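You operate a simulated robot arm through the tools that you are given. There is no shell and no other tool. Be economical: measure what you need, move in short steps, check, and stop when the job is done.

Carry out the task below with a simulated two-armed robot. There is one attempt and no reset: what you move stays moved.

Task
Carry the grey case to the grey stand and unpack the blue block.
Fine: put the block on the blue stand; lid shut again, latch left open; the other blocks stay in.

The check looks at the end state, three seconds after you hand in, the way a careful person would. Anything else that was tipped, shoved, dropped, spilled or broken makes it a failure. Lids that push on must go on centred and level and be pressed home; caps that screw on are set level and turned clockwise until they are tight.

Robot
Two 7-joint arms with two-finger parallel grippers on one trunk, on a base that drives. Base frame: it is fixed to the floor where the robot stands at the start and does not move with it; the origin is under the middle of the robot, x ahead of it, y to its left, z up; the surface under the hand at the start is at about z = 740. Units: mm, rad, N and s.
The left shoulder is at the start at [50, 165, 1230], the right one opposite. With the tool pointing down near the work surface each hand reaches from about 100 to 640 mm from the robot's upright axis, wherever it stands, measured 20 degrees to its own side. Places, roughly: blue stand [600, -100, 700]; case lid [500, -100, 900]; gold case latch [400, 0, 800]; grey stand [600, 800, 700]; inside of the grey case [500, -100, 800]. Payload 3.91 kg a hand.
The TCP of each hand is the grasp point between the finger pads, 30 mm short of the fingertips. In the tool frame z runs along the fingers and y along their closing line. Largest opening 110 mm; finger width 20, thickness 10; the body of the gripper, 48 by 112 mm, starts 55 mm behind the TCP.
Orientation is that of the tool frame in the base frame, as a unit quaternion [x, y, z, w]. With the fingers straight down and closing along the base's y, the tool's x points along the base's -x, its y along +y and its z along -z.

Tools
- The arms move only by the tool jog_arm. It takes "left_steps", "right_steps" or both (then of equal length, played together; a hand with none holds still); each is a list of rows, each a list of 7 numbers: the shift along the base's x, y, z in units of 200 mm (1.0 is 200 mm), then the turn, a rotation vector about the base's x, y, z in units of 45 degrees (1.0 is 45 degrees), then the opening, from 0 (shut) to 1 (fully open). In form: [[x, y, z, rx, ry, rz, fingers], ...]. A call has 1 to 12 rows; each row is the pose to reach, as a shift and turn from the pose commanded when the call began. A call with a number of a shift or a turn outside -1 to 1 is refused whole. Rows are played at 5 a second. More than 50 mm and 0.15 rad between two rows, or a gripper value outside its range, and nothing of the call is played. A pose out of reach is approached as far as the arm can. The call stops where the force on the tool passes 40 N (or 10 N more than at its start, if that is more) or the arm is blocked; 0.2 s more then pass. Each finger travels about 45 mm/s and halts on what it meets, pressing with about 28 N; the grip force reading is that of the motor and also rises with nothing between the fingers. The clock runs only during rows and for 0.2 s after the last one: add rows that repeat a pose to give the fingers time. The reply holds the time, the measured pose of the TCP, the force on the tool along the base axes, the opening and the grip force, in the units named above and with some noise, with the torque about the TCP (base axes, N m) and any sound that the robot's microphone picked up, and new pictures: "views" is both (left out), scene, wrist or none (wrist: the cameras of the hands that moved).
- Cameras (640 x 400 px; columns grow to the right, rows downward): "scene" is now at [115.4, 11.5, 1399.6]; the picture's right is [0.14, -0.99, 0.00], its down [-0.59, -0.08, -0.80] and it looks along [0.80, 0.11, -0.60] (base axes); focal length 214 px, centre (320, 200). "left" rides on the left gripper at [73, -17, -103] in its tool frame; the picture's right is [0.23, 0.97, 0.00], its down [-0.76, 0.18, -0.62] and it looks along [-0.61, 0.14, 0.78] (tool axes); focal length 222 px, centre (320, 200). "right" rides on the right gripper at [72, 17, -103] in its tool frame; the picture's right is [-0.23, 0.97, 0.00], its down [-0.76, -0.18, -0.62] and it looks along [-0.61, -0.14, 0.78] (tool axes); focal length 222 px, centre (320, 200). There is no depth. A picture from a camera that has moved, and an enlarged one, comes with that camera's place and axes in the base frame and with its lens.
- slide_trunk(by): slides the trunk up (or, below 0, down) by that many mm; the arms and the scene camera ride with it, the base frame stays. It gives what a move gives, with no picture.
- drive_base(legs): drives the robot by 1 to 6 legs, each [ahead, left, turn to the left] in mm, mm and rad, along the robot's own axes; the way and the turn of a leg run together, so that a leg with both is an arc; at most 1500 mm and 3.142 rad a leg. The arms and the cameras ride along, it lands a little off, and it stops where it bumps. It gives what a move gives, and a new picture of the scene camera.
- head_to(pan, tilt): turns the head with the scene camera to pan (to the left, within 1.396 rad either way) and tilt (down, from -0.506 to 1.204), counted from straight ahead of the robot. It gives what a move gives, and a new picture of the scene camera.
- close_up(camera, box): a new picture of the part [left, top, right, bottom] of that camera's present view, enlarged. No time passes.
- job_done(): hands the job in; it is judged then, once.

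Work in short steps. Places have to be worked out from the pictures, the camera data and where the tool is seen: move nearer, look again, correct. Check each grasp and each placing, and mend what went wrong. You have 120 turns and 260 pictures in all, those below and enlarged ones among them. Open the grippers and draw the arms clear of the work before you hand the job in, unless the task says otherwise; then end with one line.

The tools are called after "Request:" as name(argument=value, ...) on one line, values as JSON. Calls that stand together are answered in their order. jog_arm: Moves the arms, as the interface text tells. Its arguments: {"type":"object","properties":{"left_steps":{"type":"array"},"right_steps":{"type":"array"},"views":{"type":"string","enum":["both","scene","wrist","none"]}},"required":[]} The other tools are called the same way: slide_trunk (by) slides the trunk up or down; drive_base (legs) drives the base; head_to (pan, tilt) turns the head that bears the scene camera; close_up (camera, box) takes an enlarged picture of a part of a camera's view; job_done () hands the job in.

At the start:

```text
clock: 0.0
left_tool_pos: [437.2, 134.9, 1291.0]
left_tool_rot: [-0.002, 1.0, 0.0, -0.001]
left_force: [-0.3, -0.7, -0.1]
left_torque: [0.04, -0.03, 0.02]
left_finger_gap: 110.2
left_gripper_force: 0.1
right_tool_pos: [320.1, -147.6, 1228.8]
right_tool_rot: [0.001, 1.0, 0.001, -0.001]
right_force: [0.0, -0.6, -0.2]
right_torque: [-0.01, -0.02, 0.03]
right_finger_gap: 109.8
right_gripper_force: 0.1
trunk travel left (down, up): [-450.0, 53.0]
robot x, y, heading: [-4.0, -3.7, -0.001]
head pan, tilt: [0.138, 0.637]
```

scene: 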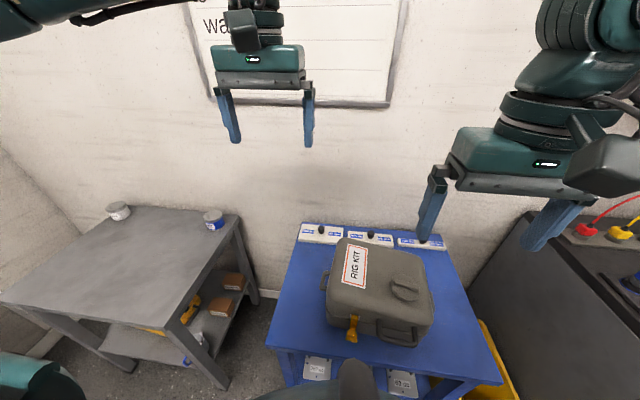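
right: 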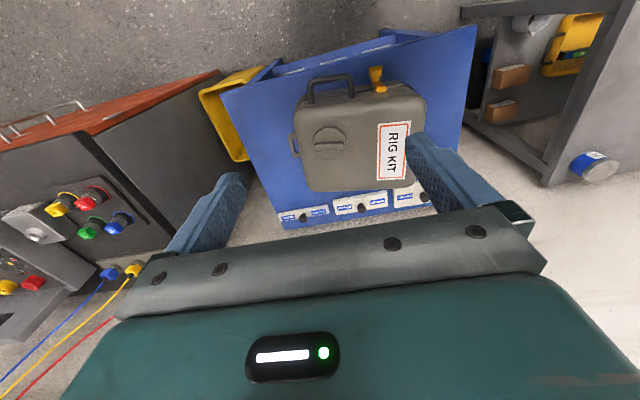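
left: 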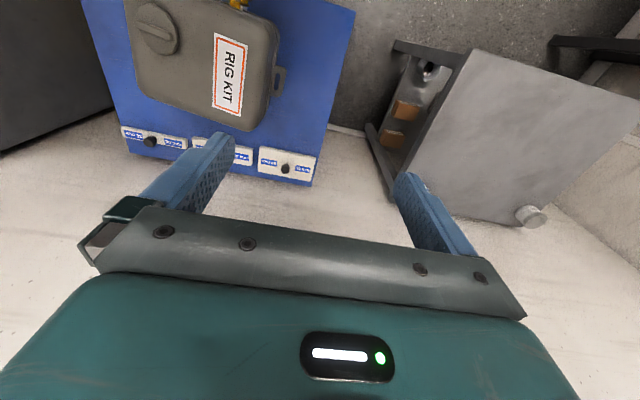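

The grey case sits on the blue stand with a gold latch on its near edge. I'll zoom in on the case and on the grey stand.

Request:
close_up(camera="scene", box=[260, 210, 500, 360])

Request:
close_up(camera="scene", box=[0, 180, 280, 355])

Request:
close_up(camera="right", box=[200, 20, 500, 230])

```text
2.67 times, centred on (380, 285) of scene
camera zoom: at [115.4, 11.5, 1399.6], right [0.14, -0.99, 0.0], down [-0.59, -0.08, -0.8], along [0.8, 0.11, -0.6], focal length 572 px, centre (160, -27)
```

zoom: 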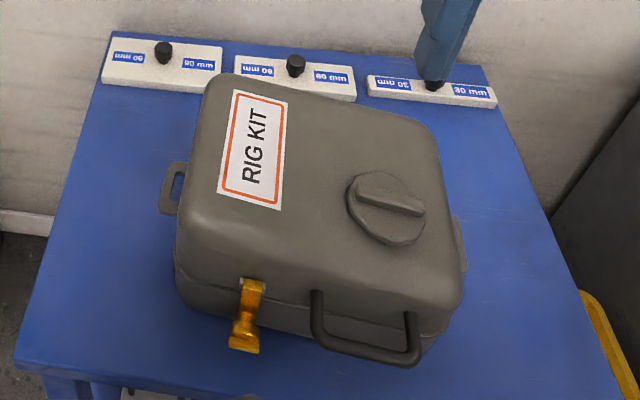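

```text
2.29 times, centred on (140, 268) of scene
camera zoom: at [115.4, 11.5, 1399.6], right [0.14, -0.99, 0.0], down [-0.59, -0.08, -0.8], along [0.8, 0.11, -0.6], focal length 490 px, centre (731, 46)
```

zoom: 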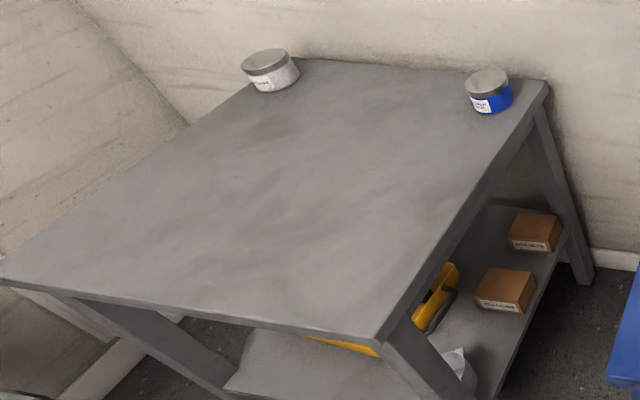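

```text
1.90 times, centred on (350, 125) of right
camera zoom: at [246.9, -131.0, 1332.9], right [0.23, 0.97, 0.0], down [0.76, -0.18, 0.62], along [0.61, -0.14, -0.78], focal length 423 px, centre (263, 343)
```

zoom: 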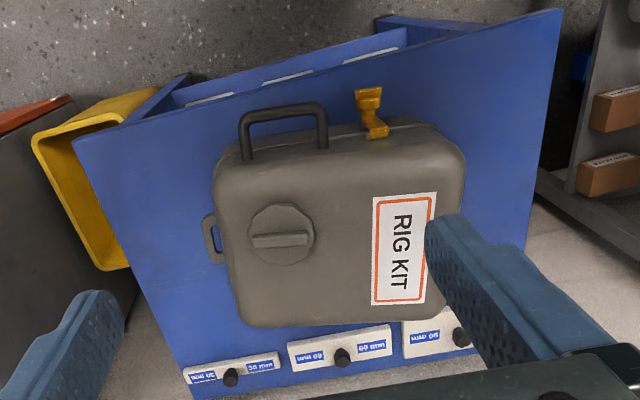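

Rough triangulation puts the knob near (433, -154, 920) and the case at about 250 x 210 x 150, with lugs on both sides. I'll move both hands to look at the front and the lugs from closer.

Request:
jog_arm(right_steps=[[-0.1, 0, -0.2, 0, 0, 0, 1], [-0.2, 0.0, -0.4, 0, 0, 0, 1], [-0.3, 0, -0.6, 0, 0, 0, 1], [-0.4, 0, -0.8, 0, 0, 0, 1], [-0.5, 0, -0.9, 0, 0, 0, 1]], left_steps=[[0, 0.1, -0.2, 0, 0, 0, 1], [0, 0.2, -0.4, 0, 0, 0, 1], [0, 0.3, -0.6, 0, 0, 0, 1], [0, 0.35, -0.8, 0, 0, 0, 1], [0, 0.4, -1.0, 0, 0, 0, 1]], views="both")

```text
clock: 1.2
left_tool_pos: [436.1, 214.9, 1092.4]
left_tool_rot: [-0.001, 1.0, -0.001, 0.001]
left_force: [0.3, 0.4, -0.5]
left_torque: [0.01, 0.01, 0.02]
left_finger_gap: 109.8
left_gripper_force: 0.0
right_tool_pos: [256.5, -130.6, 1050.8]
right_tool_rot: [0.002, 1.0, 0.001, 0.0]
right_force: [-0.2, 0.4, 0.1]
right_torque: [0.02, 0.0, -0.01]
right_finger_gap: 109.9
right_gripper_force: 0.0
right hand out of reach, approached as far as the arm can: row 4, 5
trunk travel left (down, up): [-450.0, 53.0]
robot x, y, heading: [5.2, -1.2, 0.003]
head pan, tilt: [0.138, 0.637]
camera scene: at [115.5, 12.1, 1399.7], right [0.14, -0.99, 0.0], down [-0.59, -0.08, -0.8], along [0.8, 0.11, -0.6], focal length 214 px, centre (320, 200)
camera right: at [182.1, -114.8, 1153.8], right [0.23, 0.97, 0.0], down [0.76, -0.18, 0.62], along [0.61, -0.14, -0.78], focal length 222 px, centre (320, 200)
camera left: at [362.4, 198.0, 1195.2], right [-0.23, 0.97, 0.0], down [0.76, 0.18, 0.62], along [0.61, 0.14, -0.78], focal length 222 px, centre (320, 200)
```

scene: 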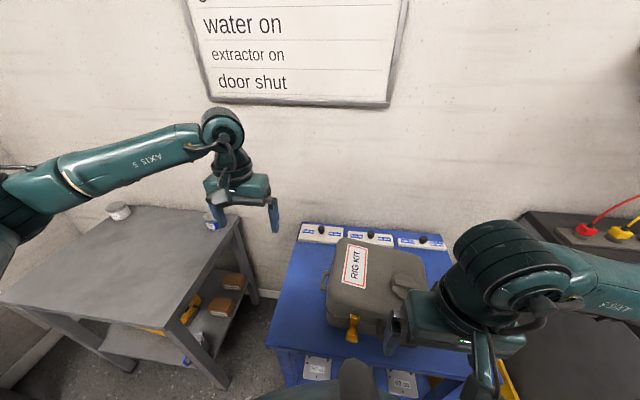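
right: 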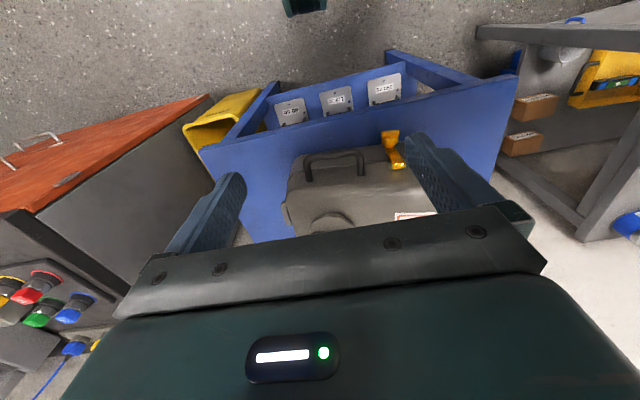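
left: 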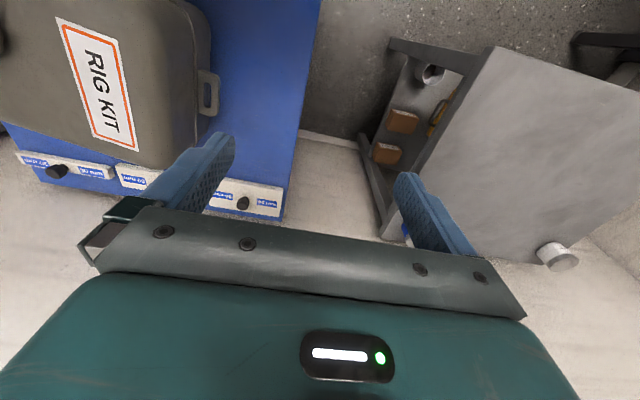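

The left camera sees a lug with a slot. I'll zoom in on it and on the latch.

Request:
close_up(camera="left", box=[130, 20, 290, 120])

Request:
close_up(camera="right", box=[270, 110, 430, 210])

Request:
close_up(camera="scene", box=[300, 225, 460, 325])

```text
4.00 times, centred on (210, 70) of left
camera zoom: at [362.4, 198.0, 1195.2], right [-0.23, 0.97, 0.0], down [0.76, 0.18, 0.62], along [0.61, 0.14, -0.78], focal length 888 px, centre (760, 720)
```

zoom: 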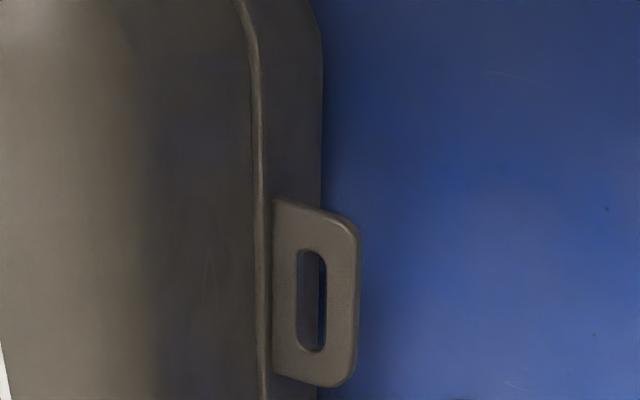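

```text
4.00 times, centred on (350, 160) of right
camera zoom: at [182.1, -114.8, 1153.8], right [0.23, 0.97, 0.0], down [0.76, -0.18, 0.62], along [0.61, -0.14, -0.78], focal length 888 px, centre (200, 360)
```

zoom: 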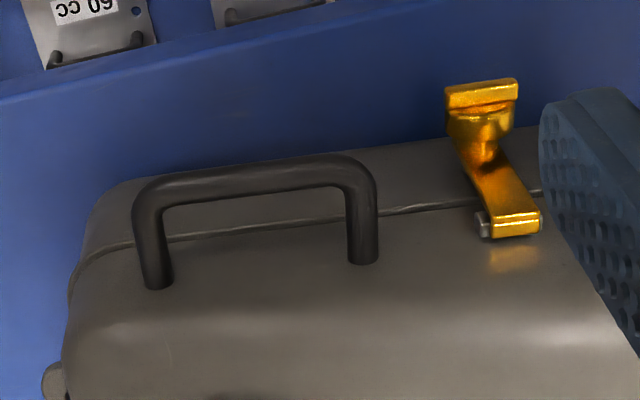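

```text
4.00 times, centred on (380, 275) of scene
camera zoom: at [115.5, 12.1, 1399.7], right [0.14, -0.99, 0.0], down [-0.59, -0.08, -0.8], along [0.8, 0.11, -0.6], focal length 858 px, centre (80, -100)
```

zoom: 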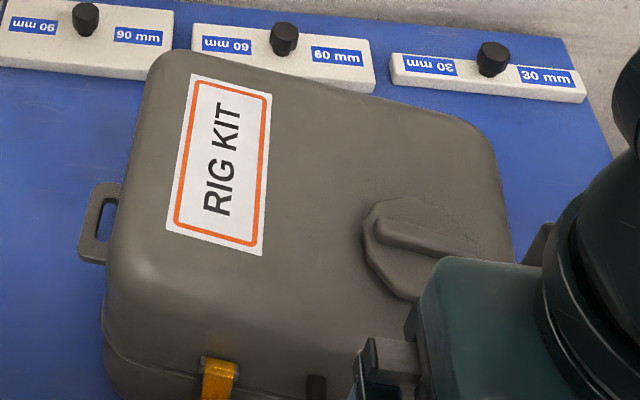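

Both lugs sit on the body below the seam; the left slot is at about (488, 49, 826). Before picking a grasp I'll look at the clearance on the right, then back to the left.

Request:
head_to(pan=-0.6, tilt=0.75)

Request:
head_to(pan=0.9, tilt=0.8)

```text
clock: 2.3
left_tool_pos: [436.6, 214.5, 1092.1]
left_tool_rot: [-0.001, 1.0, 0.001, 0.0]
left_force: [0.1, 0.0, 0.9]
left_torque: [-0.01, -0.04, 0.02]
left_finger_gap: 110.3
left_gripper_force: 0.0
right_tool_pos: [256.8, -131.7, 1050.9]
right_tool_rot: [0.001, 1.0, 0.001, -0.001]
right_force: [-1.1, 0.2, 0.9]
right_torque: [-0.04, -0.02, 0.01]
right_finger_gap: 110.1
right_gripper_force: 0.1
trunk travel left (down, up): [-450.0, 53.0]
robot x, y, heading: [3.3, 2.9, 0.002]
head pan, tilt: [-0.6, 0.75]
camera scene: at [97.4, -47.3, 1390.0], right [-0.56, -0.83, 0.0], down [-0.56, 0.38, -0.73], along [0.6, -0.41, -0.68], focal length 214 px, centre (320, 200)
```

scene: 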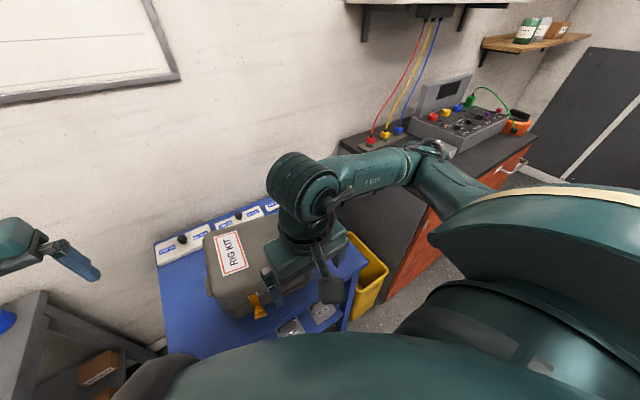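

```text
clock: 3.9
left_tool_pos: [436.0, 213.8, 1094.1]
left_tool_rot: [-0.002, 1.0, 0.0, 0.0]
left_force: [0.2, -0.4, -0.3]
left_torque: [0.01, 0.0, -0.03]
left_finger_gap: 110.0
left_gripper_force: 0.1
right_tool_pos: [255.9, -132.0, 1049.6]
right_tool_rot: [0.0, 1.0, 0.001, -0.001]
right_force: [-0.5, -0.1, 0.1]
right_torque: [0.02, -0.01, 0.01]
right_finger_gap: 110.2
right_gripper_force: 0.1
trunk travel left (down, up): [-450.0, 53.0]
robot x, y, heading: [2.1, 0.9, 0.0]
head pan, tilt: [0.901, 0.799]
camera scene: at [79.2, 62.7, 1386.0], right [0.78, -0.62, 0.0], down [-0.45, -0.56, -0.7], along [0.43, 0.55, -0.72], focal length 214 px, centre (320, 200)
```

scene: 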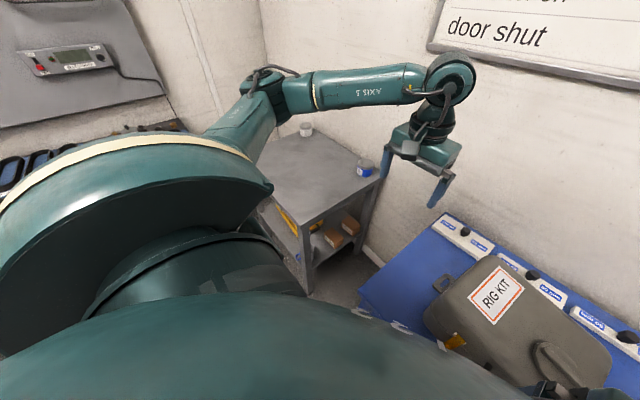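

The right bench starts near y = -660, so both hands have room to come in horizontally. I'll roll the left hand by -45° and the right by +45°, moving the right hand outward as it turns.

Request:
jog_arm(left_steps=[[0, 0.05, 0, -0.1667, 0, 0, 1], [0, 0.1, 0, -0.3333, 0, 0, 1], [0, 0.15, 0, -0.5, 0, 0, 1], [0, 0.2, 0, -0.6667, 0, 0, 1], [0, 0.25, 0, -0.8333, 0, 0, 1], [0, 0.3, 0, -1, 0, 0, 1]], right_steps=[[0.15, -0.16, 0, 0.1667, 0, 0, 1], [0.3, -0.32, 0, 0.3333, 0, 0, 1], [0.45, -0.48, 0, 0.5, 0, 0, 1], [0.6, -0.64, 0, 0.6667, 0, 0, 1], [0.75, -0.8, 0, 0.8333, 0, 0, 1], [0.9, -0.96, 0, 1, 0, 0, 1]], views="none")

Request:
jog_arm(left_steps=[[0, 0.0, 0, -0.1667, 0, 0, 1], [0, 0.0, 0, -0.3333, 0, 0, 1], [0, 0, 0, -0.5, 0, 0, 1], [0, 0, 0, -0.6667, 0, 0, 1], [0, 0, 0, -0.8333, 0, 0, 1], [0, 0, 0, -1, 0, 0, 1]], right_steps=[[0, -0.05, 0, 0.1667, 0, 0, 1], [0, -0.1, 0, 0.3333, 0, 0, 1], [0, -0.15, 0, 0.5, 0, 0, 1], [0, -0.2, 0, 0.6667, 0, 0, 1], [0, -0.2, 0, 0.8333, 0, 0, 1], [0, -0.2, 0, 1, 0, 0, 1]], views="both")

Request:
head_to(pan=0.0, tilt=0.75)

```text
clock: 5.3
left_tool_pos: [437.4, 275.5, 1091.5]
left_tool_rot: [-0.001, 0.923, -0.384, 0.001]
left_force: [0.3, 0.0, 0.4]
left_torque: [-0.02, 0.01, -0.05]
left_finger_gap: 110.1
left_gripper_force: 0.1
right_tool_pos: [437.5, -323.3, 1049.2]
right_tool_rot: [0.0, 0.923, 0.385, -0.001]
right_force: [0.1, 0.0, 0.6]
right_torque: [0.01, 0.01, 0.0]
right_finger_gap: 110.1
right_gripper_force: 0.0
trunk travel left (down, up): [-450.0, 53.0]
robot x, y, heading: [0.1, -4.9, 0.001]
head pan, tilt: [0.901, 0.799]
```

```text
clock: 6.7
left_tool_pos: [436.3, 275.1, 1091.2]
left_tool_rot: [0.001, -0.706, 0.708, 0.001]
left_force: [-0.2, 0.7, 0.6]
left_torque: [0.0, 0.01, -0.01]
left_finger_gap: 110.1
left_gripper_force: 0.0
right_tool_pos: [436.3, -363.4, 1048.9]
right_tool_rot: [0.001, 0.706, 0.708, -0.001]
right_force: [-0.3, 0.3, 0.9]
right_torque: [0.0, 0.01, -0.03]
right_finger_gap: 110.0
right_gripper_force: 0.1
trunk travel left (down, up): [-450.0, 53.0]
robot x, y, heading: [3.8, 2.2, 0.004]
head pan, tilt: [0.901, 0.799]
camera scene: at [79.3, 62.7, 1386.0], right [0.78, -0.62, 0.0], down [-0.45, -0.56, -0.7], along [0.43, 0.55, -0.72], focal length 214 px, centre (320, 200)
camera right: at [362.3, -466.5, 1067.3], right [0.23, 0.0, 0.97], down [0.76, -0.62, -0.18], along [0.61, 0.78, -0.14], focal length 222 px, centre (320, 200)
camera left: at [363.4, 378.3, 1108.2], right [-0.23, 0.0, -0.97], down [0.76, 0.62, -0.18], along [0.61, -0.78, -0.14], focal length 222 px, centre (320, 200)
```

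scene: 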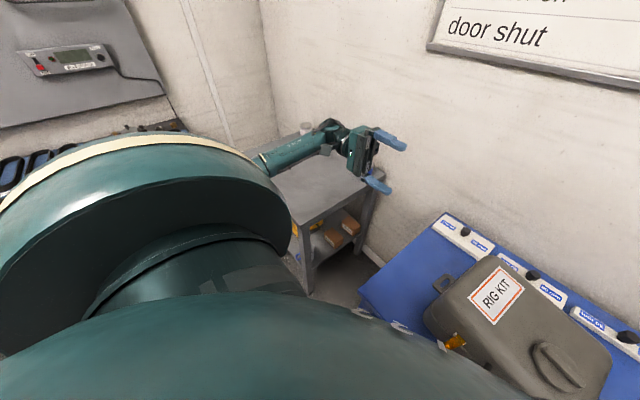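
right: 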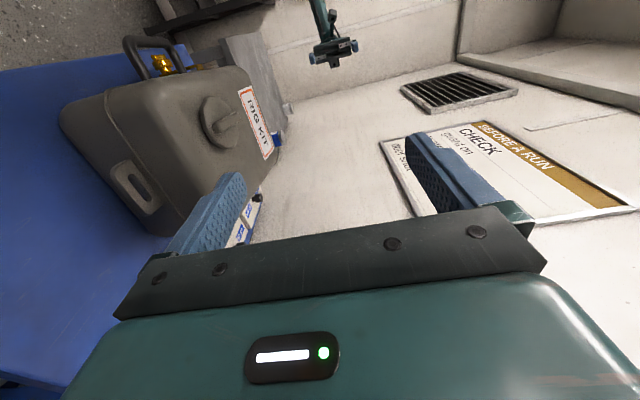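
left: 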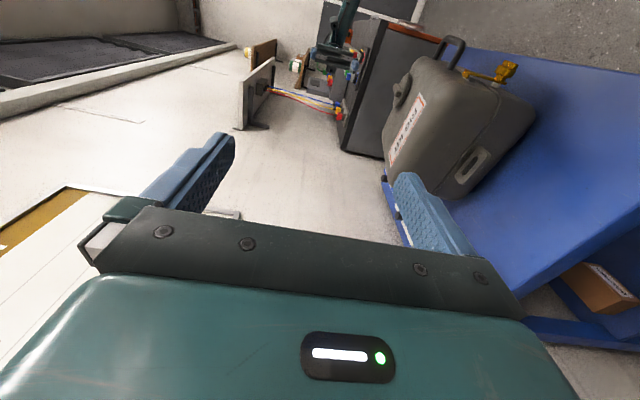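

```text
clock: 7.9
left_tool_pos: [436.9, 274.3, 1091.8]
left_tool_rot: [0.0, -0.707, 0.707, 0.0]
left_force: [-0.2, -0.3, 0.4]
left_torque: [-0.02, -0.01, 0.02]
left_finger_gap: 110.0
left_gripper_force: 0.0
right_tool_pos: [436.1, -363.9, 1050.3]
right_tool_rot: [0.001, 0.706, 0.708, -0.001]
right_force: [-0.6, 0.4, -1.5]
right_torque: [0.02, -0.02, 0.0]
right_finger_gap: 110.0
right_gripper_force: 0.0
trunk travel left (down, up): [-450.0, 53.0]
robot x, y, heading: [-0.3, 2.6, 0.0]
head pan, tilt: [0.0, 0.75]
camera scene: at [111.9, -0.4, 1390.0], right [0.0, -1.0, 0.0], down [-0.68, 0.0, -0.73], along [0.73, 0.0, -0.68], focal length 214 px, centre (320, 200)
```

scene: 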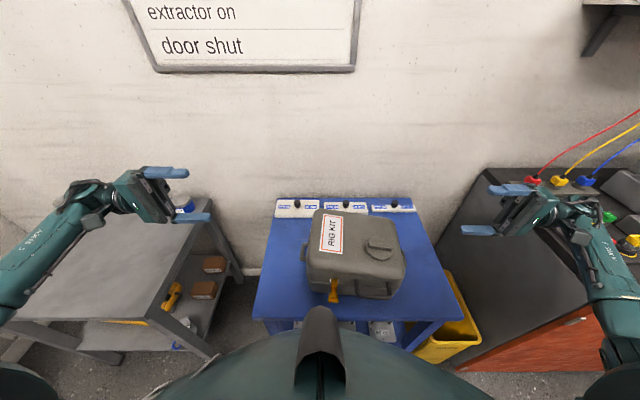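

Both hands are horizontal and the wrist cameras see the lugs and the latch. I'll zoom in on those.

Request:
close_up(camera="left", box=[370, 20, 550, 220])

Request:
close_up(camera="right", box=[50, 20, 290, 240])

Request:
close_up(camera="scene", box=[280, 190, 430, 310])

```text
2.00 times, centred on (460, 120) of left
camera zoom: at [363.3, 378.2, 1108.5], right [-0.23, 0.0, -0.97], down [0.76, 0.62, -0.18], along [0.61, -0.78, -0.14], focal length 444 px, centre (40, 360)
```

zoom: 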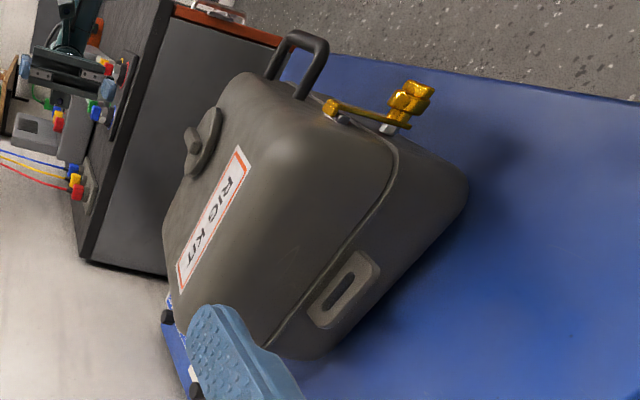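

```text
1.82 times, centred on (170, 130) of right
camera zoom: at [362.3, -466.3, 1067.9], right [0.23, 0.0, 0.97], down [0.76, -0.62, -0.18], along [0.61, 0.78, -0.14], focal length 404 px, centre (593, 327)
```

zoom: 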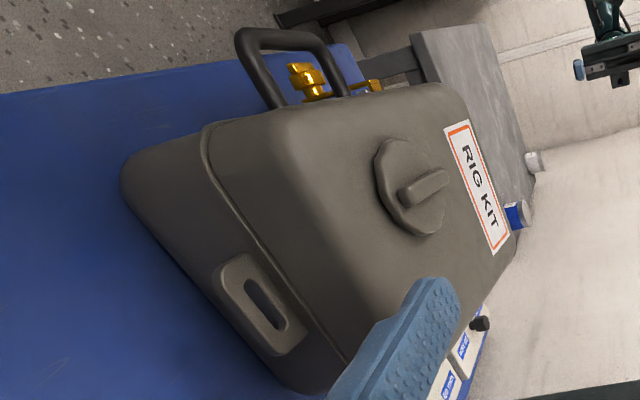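

```text
3.33 times, centred on (355, 250) of scene
camera zoom: at [111.9, -0.4, 1390.0], right [0.0, -1.0, 0.0], down [-0.68, 0.0, -0.73], along [0.73, 0.0, -0.68], focal length 715 px, centre (203, 33)
```

zoom: 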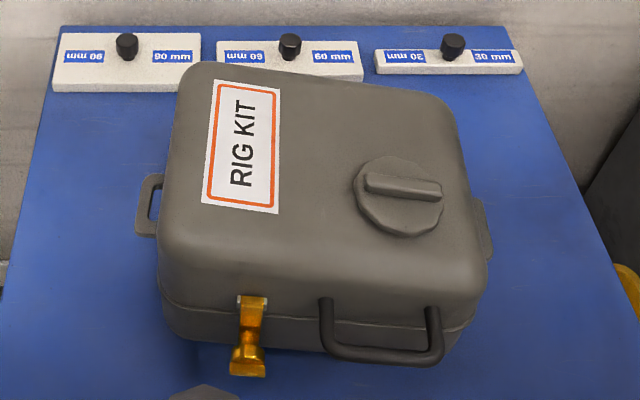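

Slot centres work out at about (489, 47, 817) on the left and (469, -243, 817) on the right, giving a case yaw of roughly -4°. I'll bring both hands down in line with the lugs, opening narrowed to about 60 mm.

Request:
jog_arm(left_steps=[[0.07, -0.1, -0.2, 0, 0, -0.05, 0.8], [0.15, -0.2, -0.4, 0, 0, -0.1, 0.55], [0.22, -0.3, -0.6, 0, 0, -0.1, 0.55], [0.295, -0.4, -0.8, 0, 0, -0.1, 0.55], [0.295, -0.4, -0.98, 0, 0, -0.1, 0.55]], right_steps=[[0.03, 0, -0.18, 0, 0, -0.05, 0.8], [0.06, 0, -0.36, 0, 0, -0.1, 0.55], [0.09, 0, -0.54, 0, 0, -0.1, 0.55], [0.13, 0, -0.7, 0, 0, -0.1, 0.55], [0.13, 0, -0.8, 0, 0, -0.1, 0.55]], views="both")

```text
clock: 9.1
left_tool_pos: [459.2, 184.7, 971.5]
left_tool_rot: [-0.026, -0.706, 0.707, 0.028]
left_force: [-0.5, 0.2, -0.4]
left_torque: [0.02, 0.01, -0.01]
left_finger_gap: 60.7
left_gripper_force: 0.1
left hand out of reach, approached as far as the arm can: row 3, 4, 5
right_tool_pos: [429.2, -328.2, 987.2]
right_tool_rot: [0.03, 0.706, 0.707, 0.027]
right_force: [0.3, -0.4, 0.8]
right_torque: [-0.01, 0.04, -0.02]
right_finger_gap: 60.5
right_gripper_force: 0.1
right hand out of reach, approached as far as the arm can: row 1, 2, 3, 4, 5
trunk travel left (down, up): [-450.0, 53.0]
robot x, y, heading: [2.4, -2.4, 0.001]
head pan, tilt: [0.0, 0.75]
camera scene: at [111.7, -0.1, 1390.0], right [0.0, -1.0, 0.0], down [-0.68, 0.0, -0.73], along [0.73, 0.0, -0.68], focal length 214 px, centre (320, 200)
camera right: at [348.3, -425.6, 1004.0], right [0.23, -0.02, 0.97], down [0.71, -0.68, -0.18], along [0.67, 0.73, -0.14], focal length 222 px, centre (320, 200)
camera left: at [393.5, 292.9, 988.3], right [-0.23, 0.02, -0.97], down [0.81, 0.56, -0.18], along [0.54, -0.83, -0.14], focal length 222 px, centre (320, 200)
```

scene: 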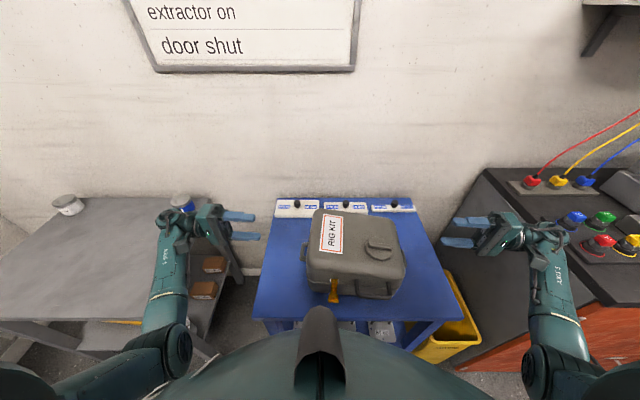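
right: 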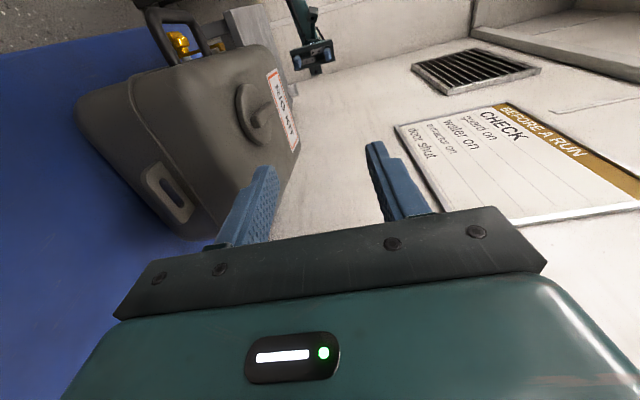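
left: 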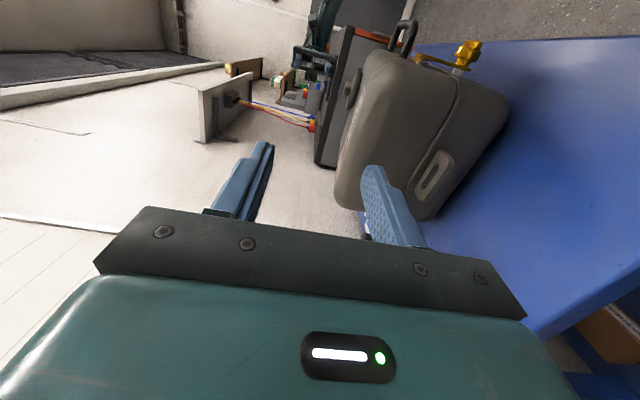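

The reach runs out at this trunk height. I'll raise the hands first, then lower the trunk.

Request:
jog_arm(left_steps=[[0, 0, 0.2, 0, 0, 0, 0.55], [0, 0, 0.4, 0, 0, 0, 0.55], [0, 0, 0.6, 0, 0, 0, 0.55], [0, 0, 0.75, 0, 0, 0, 0.55]], right_steps=[[0, 0, 0.2, 0, 0, 0, 0.55], [0, 0, 0.4, 0, 0, 0, 0.55], [0, 0, 0.6, 0, 0, 0, 0.55], [0, 0, 0.75, 0, 0, 0, 0.55]], views="none")

```text
clock: 10.1
left_tool_pos: [457.1, 184.9, 1120.0]
left_tool_rot: [-0.026, -0.706, 0.707, 0.028]
left_force: [-0.6, 0.2, -0.4]
left_torque: [0.01, 0.0, -0.01]
left_finger_gap: 60.3
left_gripper_force: 0.0
right_tool_pos: [431.7, -329.3, 1136.3]
right_tool_rot: [0.029, 0.706, 0.707, 0.027]
right_force: [0.1, 0.0, -0.5]
right_torque: [-0.01, -0.01, 0.02]
right_finger_gap: 60.6
right_gripper_force: 0.1
trunk travel left (down, up): [-450.0, 53.0]
robot x, y, heading: [-1.8, 2.2, 0.003]
head pan, tilt: [0.0, 0.75]
```

The hands are now near z 1120 and 1136. I'll lower the trunk 280, which should bring them to about 840 and 856.

Request:
slide_trunk(by=-280)

Request:
jog_arm(left_steps=[[0.1, 0, 0, 0, 0, 0, 0.55], [0.19, -0.1, 0, 0, 0, 0, 0.55], [0.19, -0.25, -0.08, 0, 0, 0, 0.55]], right_steps=[[0.08, 0, 0, 0, 0, 0, 0.55], [0.15, 0.03, -0.05, 0, 0, 0, 0.55], [0.15, 0.03, -0.15, 0, 0, 0, 0.55]], views="both")

```text
clock: 12.9
left_tool_pos: [459.5, 184.6, 840.6]
left_tool_rot: [0.027, 0.707, -0.706, -0.028]
left_force: [-0.1, 0.4, 0.7]
left_torque: [-0.06, 0.01, 0.0]
left_finger_gap: 60.6
left_gripper_force: 0.1
right_tool_pos: [431.7, -330.1, 855.0]
right_tool_rot: [0.028, 0.706, 0.707, 0.027]
right_force: [-0.5, -0.7, -0.6]
right_torque: [-0.01, -0.03, -0.01]
right_finger_gap: 60.2
right_gripper_force: 0.0
trunk travel left (down, up): [-170.0, 333.0]
robot x, y, heading: [-1.2, 1.5, 0.001]
head pan, tilt: [0.0, 0.75]
```

```text
clock: 13.7
left_tool_pos: [495.3, 134.4, 823.9]
left_tool_rot: [-0.027, -0.706, 0.707, 0.027]
left_force: [0.2, 0.5, -0.6]
left_torque: [0.0, 0.0, 0.04]
left_finger_gap: 60.7
left_gripper_force: 0.1
right_tool_pos: [462.1, -324.3, 826.5]
right_tool_rot: [0.029, 0.706, 0.707, 0.028]
right_force: [-0.4, 0.8, -0.8]
right_torque: [0.03, 0.02, 0.01]
right_finger_gap: 60.3
right_gripper_force: 0.1
trunk travel left (down, up): [-170.0, 333.0]
robot x, y, heading: [2.7, 1.7, -0.002]
head pan, tilt: [0.0, 0.75]
camera scene: at [111.9, -0.5, 1110.0], right [0.0, -1.0, 0.0], down [-0.68, 0.0, -0.73], along [0.73, 0.0, -0.68], focal length 214 px, centre (320, 200)
camera right: at [380.6, -421.2, 842.2], right [0.23, -0.02, 0.97], down [0.71, -0.68, -0.18], along [0.67, 0.73, -0.14], focal length 222 px, centre (320, 200)
camera left: at [430.0, 242.6, 841.0], right [-0.23, 0.02, -0.97], down [0.81, 0.56, -0.18], along [0.54, -0.83, -0.14], focal length 222 px, centre (320, 200)
```

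scene: 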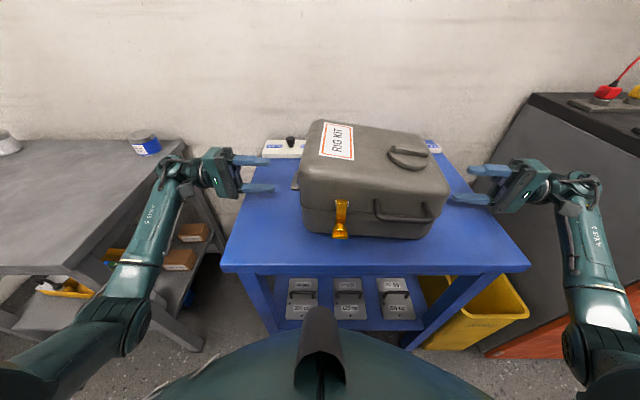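
right: 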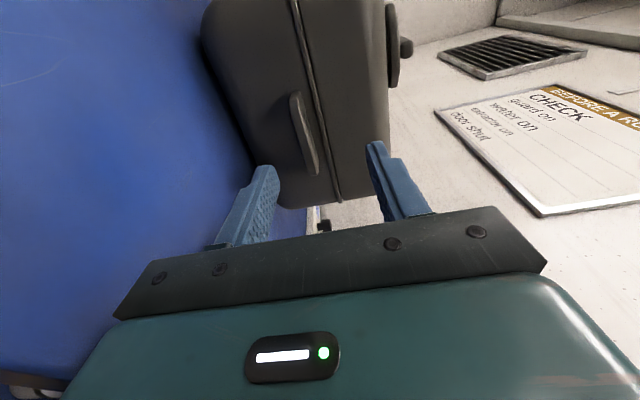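
left: 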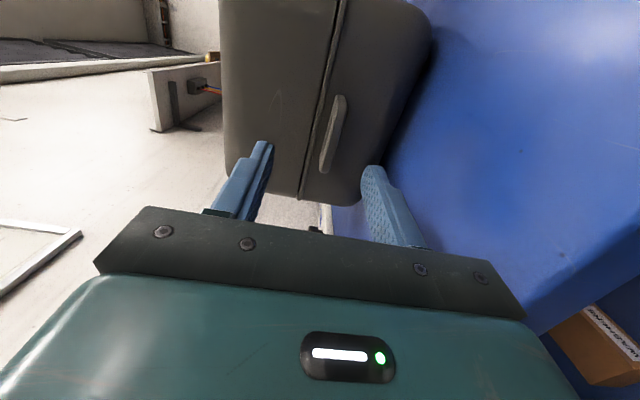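

The lugs are ~10 mm plates at z ≈ 815, between the open fingers. I'll align in z and close half the distance.

Request:
jog_arm(left_steps=[[-0.03, 0, -0.045, 0, 0, 0, 0.55], [-0.04, -0.11, -0.045, 0, 0, 0, 0.55], [-0.05, -0.22, -0.045, 0, 0, 0, 0.55]], right_steps=[[-0.03, 0, -0.05, 0, 0, 0, 0.55], [-0.02, 0.1, -0.05, 0, 0, 0, 0.55], [-0.01, 0.19, -0.05, 0, 0, 0, 0.55]], views="wrist")

Request:
close_up(camera="scene", box=[220, 120, 320, 220])

Request:
close_up(camera="scene", box=[420, 120, 520, 220])

```text
clock: 14.5
left_tool_pos: [485.8, 92.0, 815.3]
left_tool_rot: [-0.027, -0.706, 0.707, 0.028]
left_force: [-0.1, -0.2, 0.6]
left_torque: [-0.04, 0.0, 0.01]
left_finger_gap: 60.5
left_gripper_force: 0.1
right_tool_pos: [460.2, -285.3, 815.2]
right_tool_rot: [0.03, 0.706, 0.707, 0.027]
right_force: [-0.7, 0.3, -0.2]
right_torque: [-0.02, -0.01, 0.0]
right_finger_gap: 60.4
right_gripper_force: 0.1
trunk travel left (down, up): [-170.0, 333.0]
robot x, y, heading: [-1.3, 1.3, -0.0]
head pan, tilt: [0.0, 0.75]
camera right: at [378.3, -383.1, 831.8], right [0.23, -0.02, 0.97], down [0.71, -0.68, -0.18], along [0.67, 0.73, -0.14], focal length 222 px, centre (320, 200)
camera left: at [420.0, 199.0, 831.9], right [-0.23, 0.02, -0.97], down [0.81, 0.56, -0.18], along [0.54, -0.83, -0.14], focal length 222 px, centre (320, 200)
```

right: 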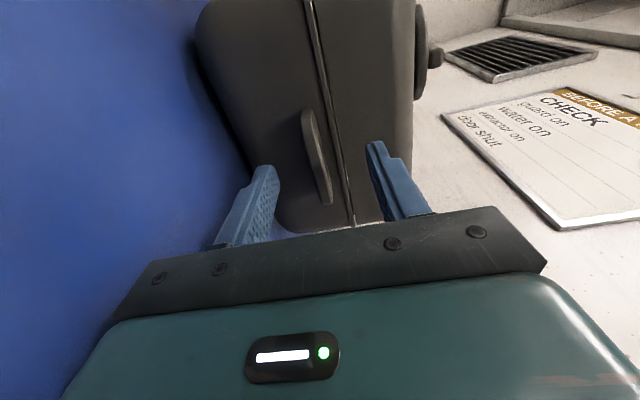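
left: 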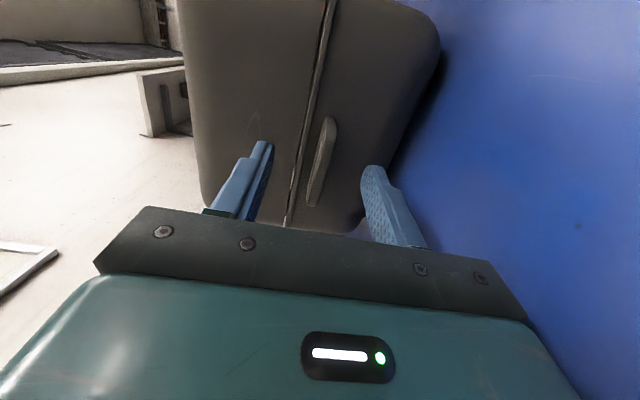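

```text
4.00 times, centred on (270, 170) of scene
camera zoom: at [111.9, -0.5, 1110.0], right [0.0, -1.0, 0.0], down [-0.68, 0.0, -0.73], along [0.73, 0.0, -0.68], focal length 858 px, centre (520, 320)
```

zoom: 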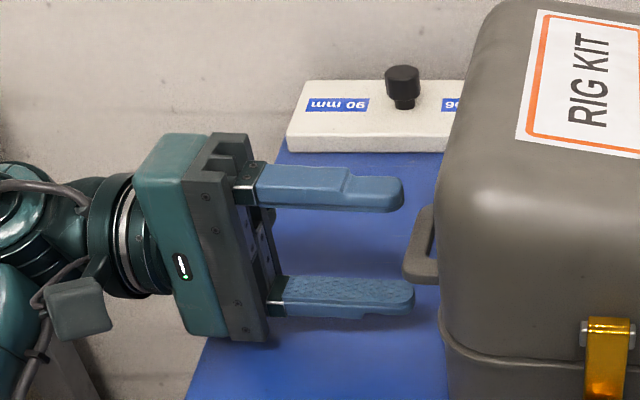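

```text
4.00 times, centred on (470, 170) of scene
camera zoom: at [111.9, -0.5, 1110.0], right [0.0, -1.0, 0.0], down [-0.68, 0.0, -0.73], along [0.73, 0.0, -0.68], focal length 858 px, centre (-280, 320)
```

zoom: 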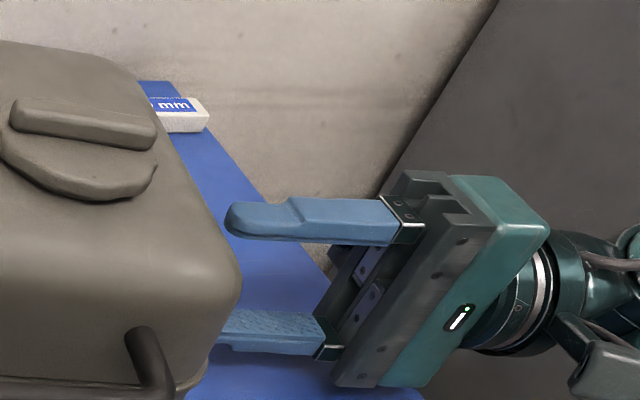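

The left tips are just at the lug edge, and both hands look centred. I'll advance ~24 mm and check again.

Request:
jog_arm(left_steps=[[-0.005, -0.06, 0, 0, 0, 0, 0.55], [-0.01, -0.12, 0, 0, 0, 0, 0.55]], right_steps=[[0.005, 0.06, 0, 0, 0, 0, 0.55], [0.01, 0.11, 0, 0, 0, 0, 0.55]], views="wrist")

Request:
close_up(camera="scene", box=[220, 120, 320, 220])

Request:
close_up(camera="right", box=[200, 80, 440, 240])

Request:
close_up(camera="left", box=[200, 80, 440, 240])

```text
clock: 15.1
left_tool_pos: [482.8, 66.2, 815.3]
left_tool_rot: [0.027, 0.707, -0.706, -0.029]
left_force: [0.8, 0.3, 0.2]
left_torque: [-0.02, 0.02, 0.01]
left_finger_gap: 60.4
left_gripper_force: 0.1
right_tool_pos: [461.6, -263.2, 815.4]
right_tool_rot: [0.029, 0.707, 0.707, 0.027]
right_force: [1.0, 0.2, 0.9]
right_torque: [-0.02, 0.02, 0.04]
right_finger_gap: 60.8
right_gripper_force: 0.1
trunk travel left (down, up): [-170.0, 333.0]
robot x, y, heading: [3.0, -2.7, 0.0]
head pan, tilt: [0.0, 0.75]
camera right: at [380.4, -361.0, 832.5], right [0.23, -0.02, 0.97], down [0.71, -0.68, -0.18], along [0.67, 0.73, -0.14], focal length 222 px, centre (320, 200)
camera left: at [417.5, 174.9, 831.8], right [-0.23, 0.02, -0.97], down [0.81, 0.56, -0.18], along [0.54, -0.83, -0.14], focal length 222 px, centre (320, 200)
```

right: 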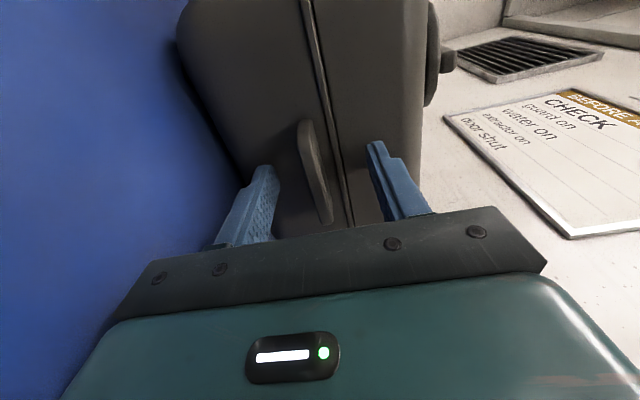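
left: 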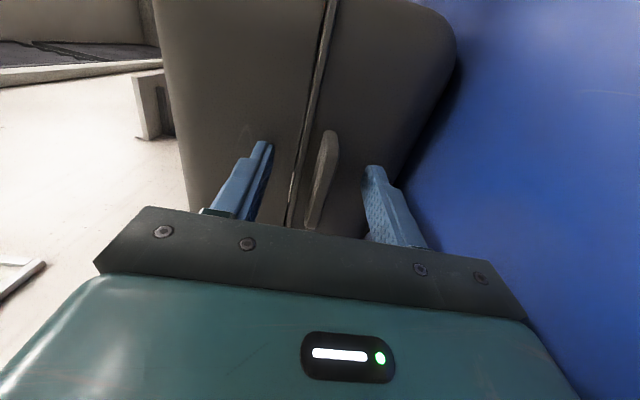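

```text
4.00 times, centred on (270, 170) of scene
camera zoom: at [111.9, -0.5, 1110.0], right [0.0, -1.0, 0.0], down [-0.68, 0.0, -0.73], along [0.73, 0.0, -0.68], focal length 858 px, centre (520, 320)
```

zoom: 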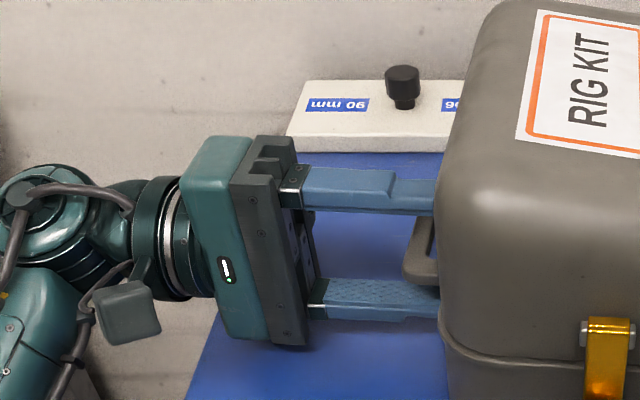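

```text
2.50 times, centred on (320, 160) of right
camera zoom: at [380.4, -361.0, 832.5], right [0.23, -0.02, 0.97], down [0.71, -0.68, -0.18], along [0.67, 0.73, -0.14], focal length 555 px, centre (320, 300)
```

zoom: 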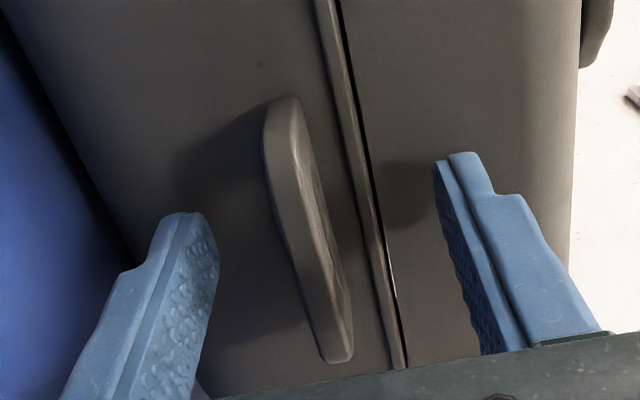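

```text
2.50 times, centred on (320, 160) of left
camera zoom: at [417.5, 174.9, 831.8], right [-0.23, 0.02, -0.97], down [0.81, 0.56, -0.18], along [0.54, -0.83, -0.14], focal length 555 px, centre (320, 300)
```

zoom: 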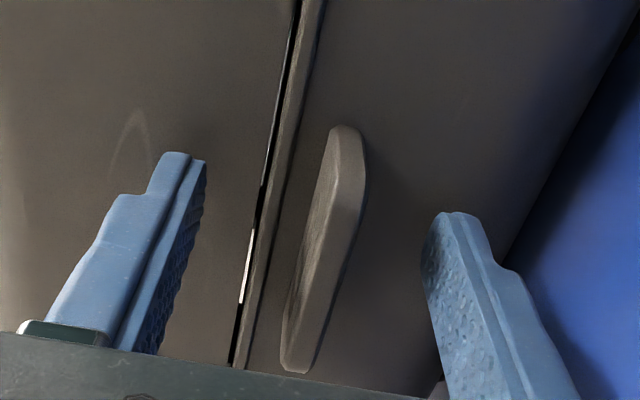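

There is about 25 mm of pad overlap on each lug and no contact force. I'll close both grippers.

Request:
jog_arm(left_steps=[[0, 0, 0, 0, 0, 0, 0.3], [0, 0, 0, 0, 0, 0, 0.1], [0, 0, 0, 0, 0, 0, 0], [0, 0, 0, 0, 0, 0, 0], [0, 0, 0, 0, 0, 0, 0]], right_steps=[[0, 0, 0, 0, 0, 0, 0.3], [0, 0, 0, 0, 0, 0, 0.1], [0, 0, 0, 0, 0, 0, 0], [0, 0, 0, 0, 0, 0, 0], [0, 0, 0, 0, 0, 0, 0]], views="wrist")

```text
clock: 16.3
left_tool_pos: [483.8, 66.2, 814.7]
left_tool_rot: [0.027, 0.707, -0.706, -0.029]
left_force: [0.2, -1.5, 0.2]
left_torque: [0.09, 0.08, -0.09]
left_finger_gap: 9.1
left_gripper_force: 28.0
right_tool_pos: [460.8, -264.3, 813.3]
right_tool_rot: [0.029, 0.706, 0.707, 0.027]
right_force: [0.7, 2.0, 0.2]
right_torque: [-0.42, 0.05, 0.09]
right_finger_gap: 8.7
right_gripper_force: 28.0
trunk travel left (down, up): [-170.0, 333.0]
robot x, y, heading: [2.0, 2.1, -0.001]
head pan, tilt: [0.0, 0.75]
camera right: at [380.9, -361.3, 831.4], right [0.23, -0.02, 0.97], down [0.71, -0.68, -0.18], along [0.67, 0.73, -0.14], focal length 222 px, centre (320, 200)
camera left: at [418.0, 174.8, 831.0], right [-0.23, 0.02, -0.97], down [0.81, 0.56, -0.18], along [0.54, -0.83, -0.14], focal length 222 px, centre (320, 200)
```

right: 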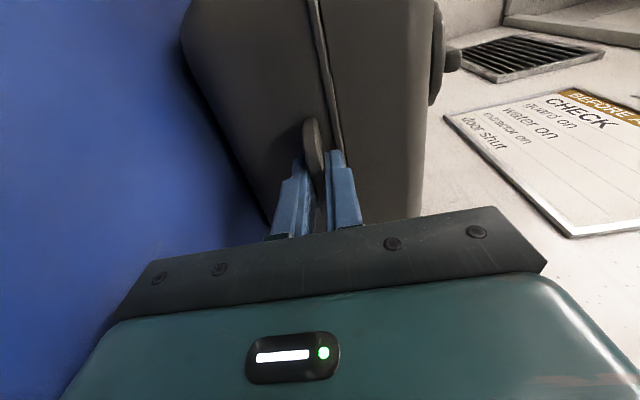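
left: 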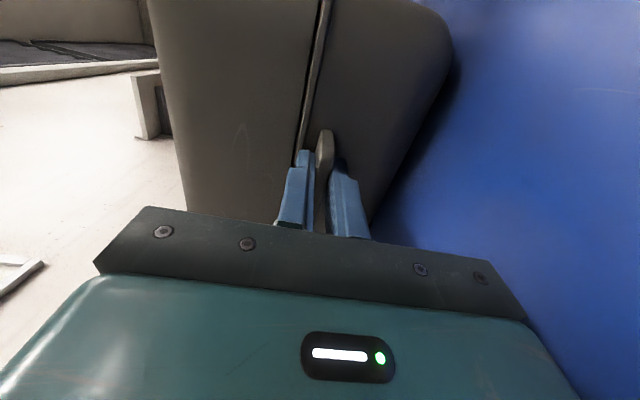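

Both lugs are held, with gaps of 9 mm at 28 N. I'll lift gently by 20 mm and read the load.

Request:
jog_arm(left_steps=[[0, 0, 0.03, 0, 0, 0, 0], [0, 0, 0.06, 0, 0, 0, 0], [0, 0, 0.1, 0, 0, 0, 0]], right_steps=[[0, 0, 0.03, 0, 0, 0, 0], [0, 0, 0.06, 0, 0, 0, 0], [0, 0, 0.1, 0, 0, 0, 0]], views="both")

```text
clock: 17.1
left_tool_pos: [483.6, 66.5, 834.8]
left_tool_rot: [-0.027, -0.706, 0.707, 0.028]
left_force: [-2.7, -1.8, -6.2]
left_torque: [0.13, 0.04, -0.4]
left_finger_gap: 8.8
left_gripper_force: 27.6
right_tool_pos: [461.8, -263.1, 834.6]
right_tool_rot: [0.029, 0.705, 0.708, 0.027]
right_force: [2.6, 0.8, -7.9]
right_torque: [-0.27, 0.03, -0.13]
right_finger_gap: 8.9
right_gripper_force: 27.9
trunk travel left (down, up): [-170.0, 333.0]
robot x, y, heading: [0.3, 0.2, -0.002]
head pan, tilt: [0.0, 0.75]
camera scene: at [112.7, -0.7, 1109.8], right [0.0, -1.0, 0.0], down [-0.68, 0.0, -0.73], along [0.73, 0.0, -0.68], focal length 214 px, centre (320, 200)
camera right: at [381.0, -361.2, 851.7], right [0.23, -0.02, 0.97], down [0.71, -0.68, -0.18], along [0.67, 0.73, -0.14], focal length 222 px, centre (320, 200)
camera left: at [418.6, 174.8, 851.6], right [-0.23, 0.02, -0.97], down [0.81, 0.56, -0.18], along [0.54, -0.83, -0.14], focal length 222 px, centre (320, 200)
```

scene: 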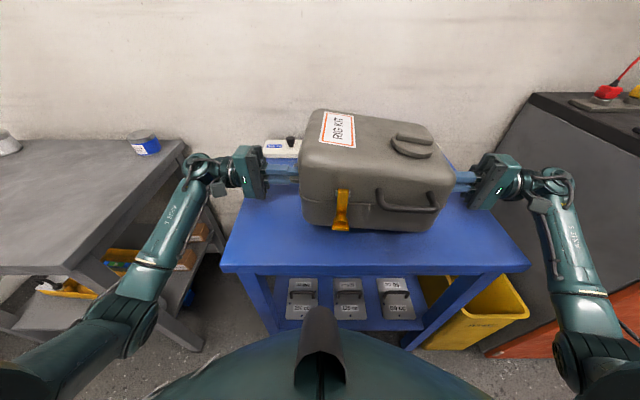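
right: 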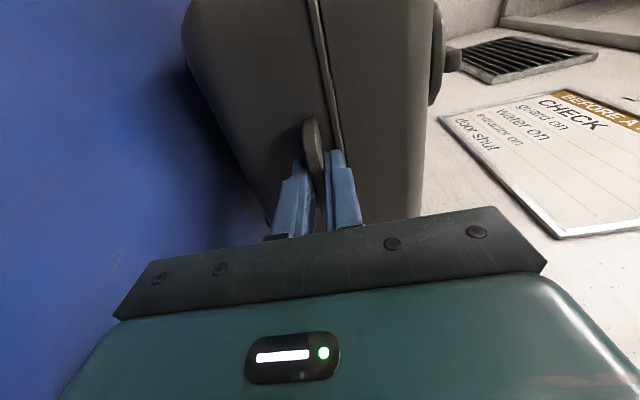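
left: 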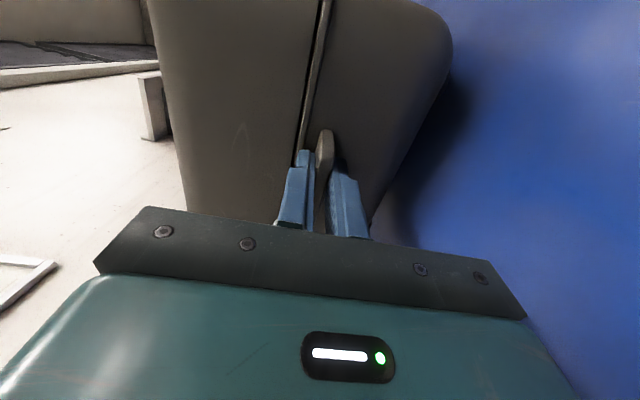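

The case weighs only about 1.4 kg and hangs level. I'll raise the trunk for clearance and look left before driving.

Request:
slide_trunk(by=90)

Request:
head_to(pan=1.2, tilt=0.7)

```text
clock: 18.4
left_tool_pos: [483.8, 66.0, 924.7]
left_tool_rot: [0.026, 0.707, -0.706, -0.03]
left_force: [-3.4, -4.8, -6.7]
left_torque: [0.19, 0.02, -0.51]
left_finger_gap: 8.9
left_gripper_force: 28.2
right_tool_pos: [462.9, -263.3, 924.2]
right_tool_rot: [0.029, 0.707, 0.706, 0.026]
right_force: [4.7, 5.5, -7.0]
right_torque: [-0.26, 0.05, -0.58]
right_finger_gap: 8.9
right_gripper_force: 27.9
trunk travel left (down, up): [-260.0, 243.0]
robot x, y, heading: [-0.4, 4.4, -0.001]
head pan, tilt: [0.0, 0.75]
```

```text
clock: 19.8
left_tool_pos: [483.3, 66.3, 926.1]
left_tool_rot: [-0.027, -0.706, 0.707, 0.029]
left_force: [-4.9, -6.6, -6.0]
left_torque: [0.18, 0.08, -0.63]
left_finger_gap: 9.0
left_gripper_force: 28.5
right_tool_pos: [463.4, -263.8, 923.5]
right_tool_rot: [0.029, 0.706, 0.707, 0.026]
right_force: [4.6, 6.3, -5.9]
right_torque: [-0.3, 0.03, -0.68]
right_finger_gap: 8.7
right_gripper_force: 28.0
trunk travel left (down, up): [-260.0, 243.0]
robot x, y, heading: [0.1, 2.3, 0.002]
head pan, tilt: [1.201, 0.7]
camera scene: at [60.8, 78.5, 1204.2], right [0.93, -0.36, 0.0], down [-0.23, -0.6, -0.76], along [0.28, 0.71, -0.64], focal length 214 px, centre (320, 200)
```

scene: 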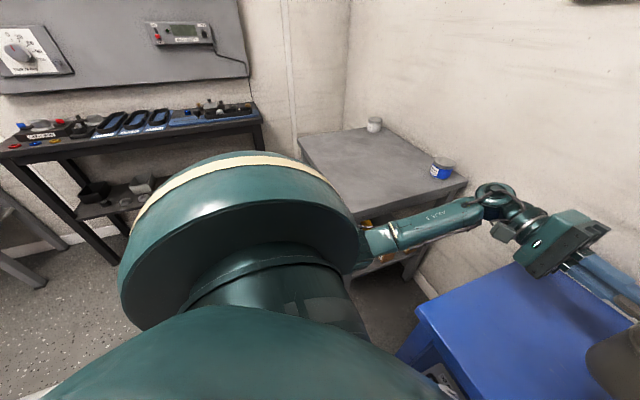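

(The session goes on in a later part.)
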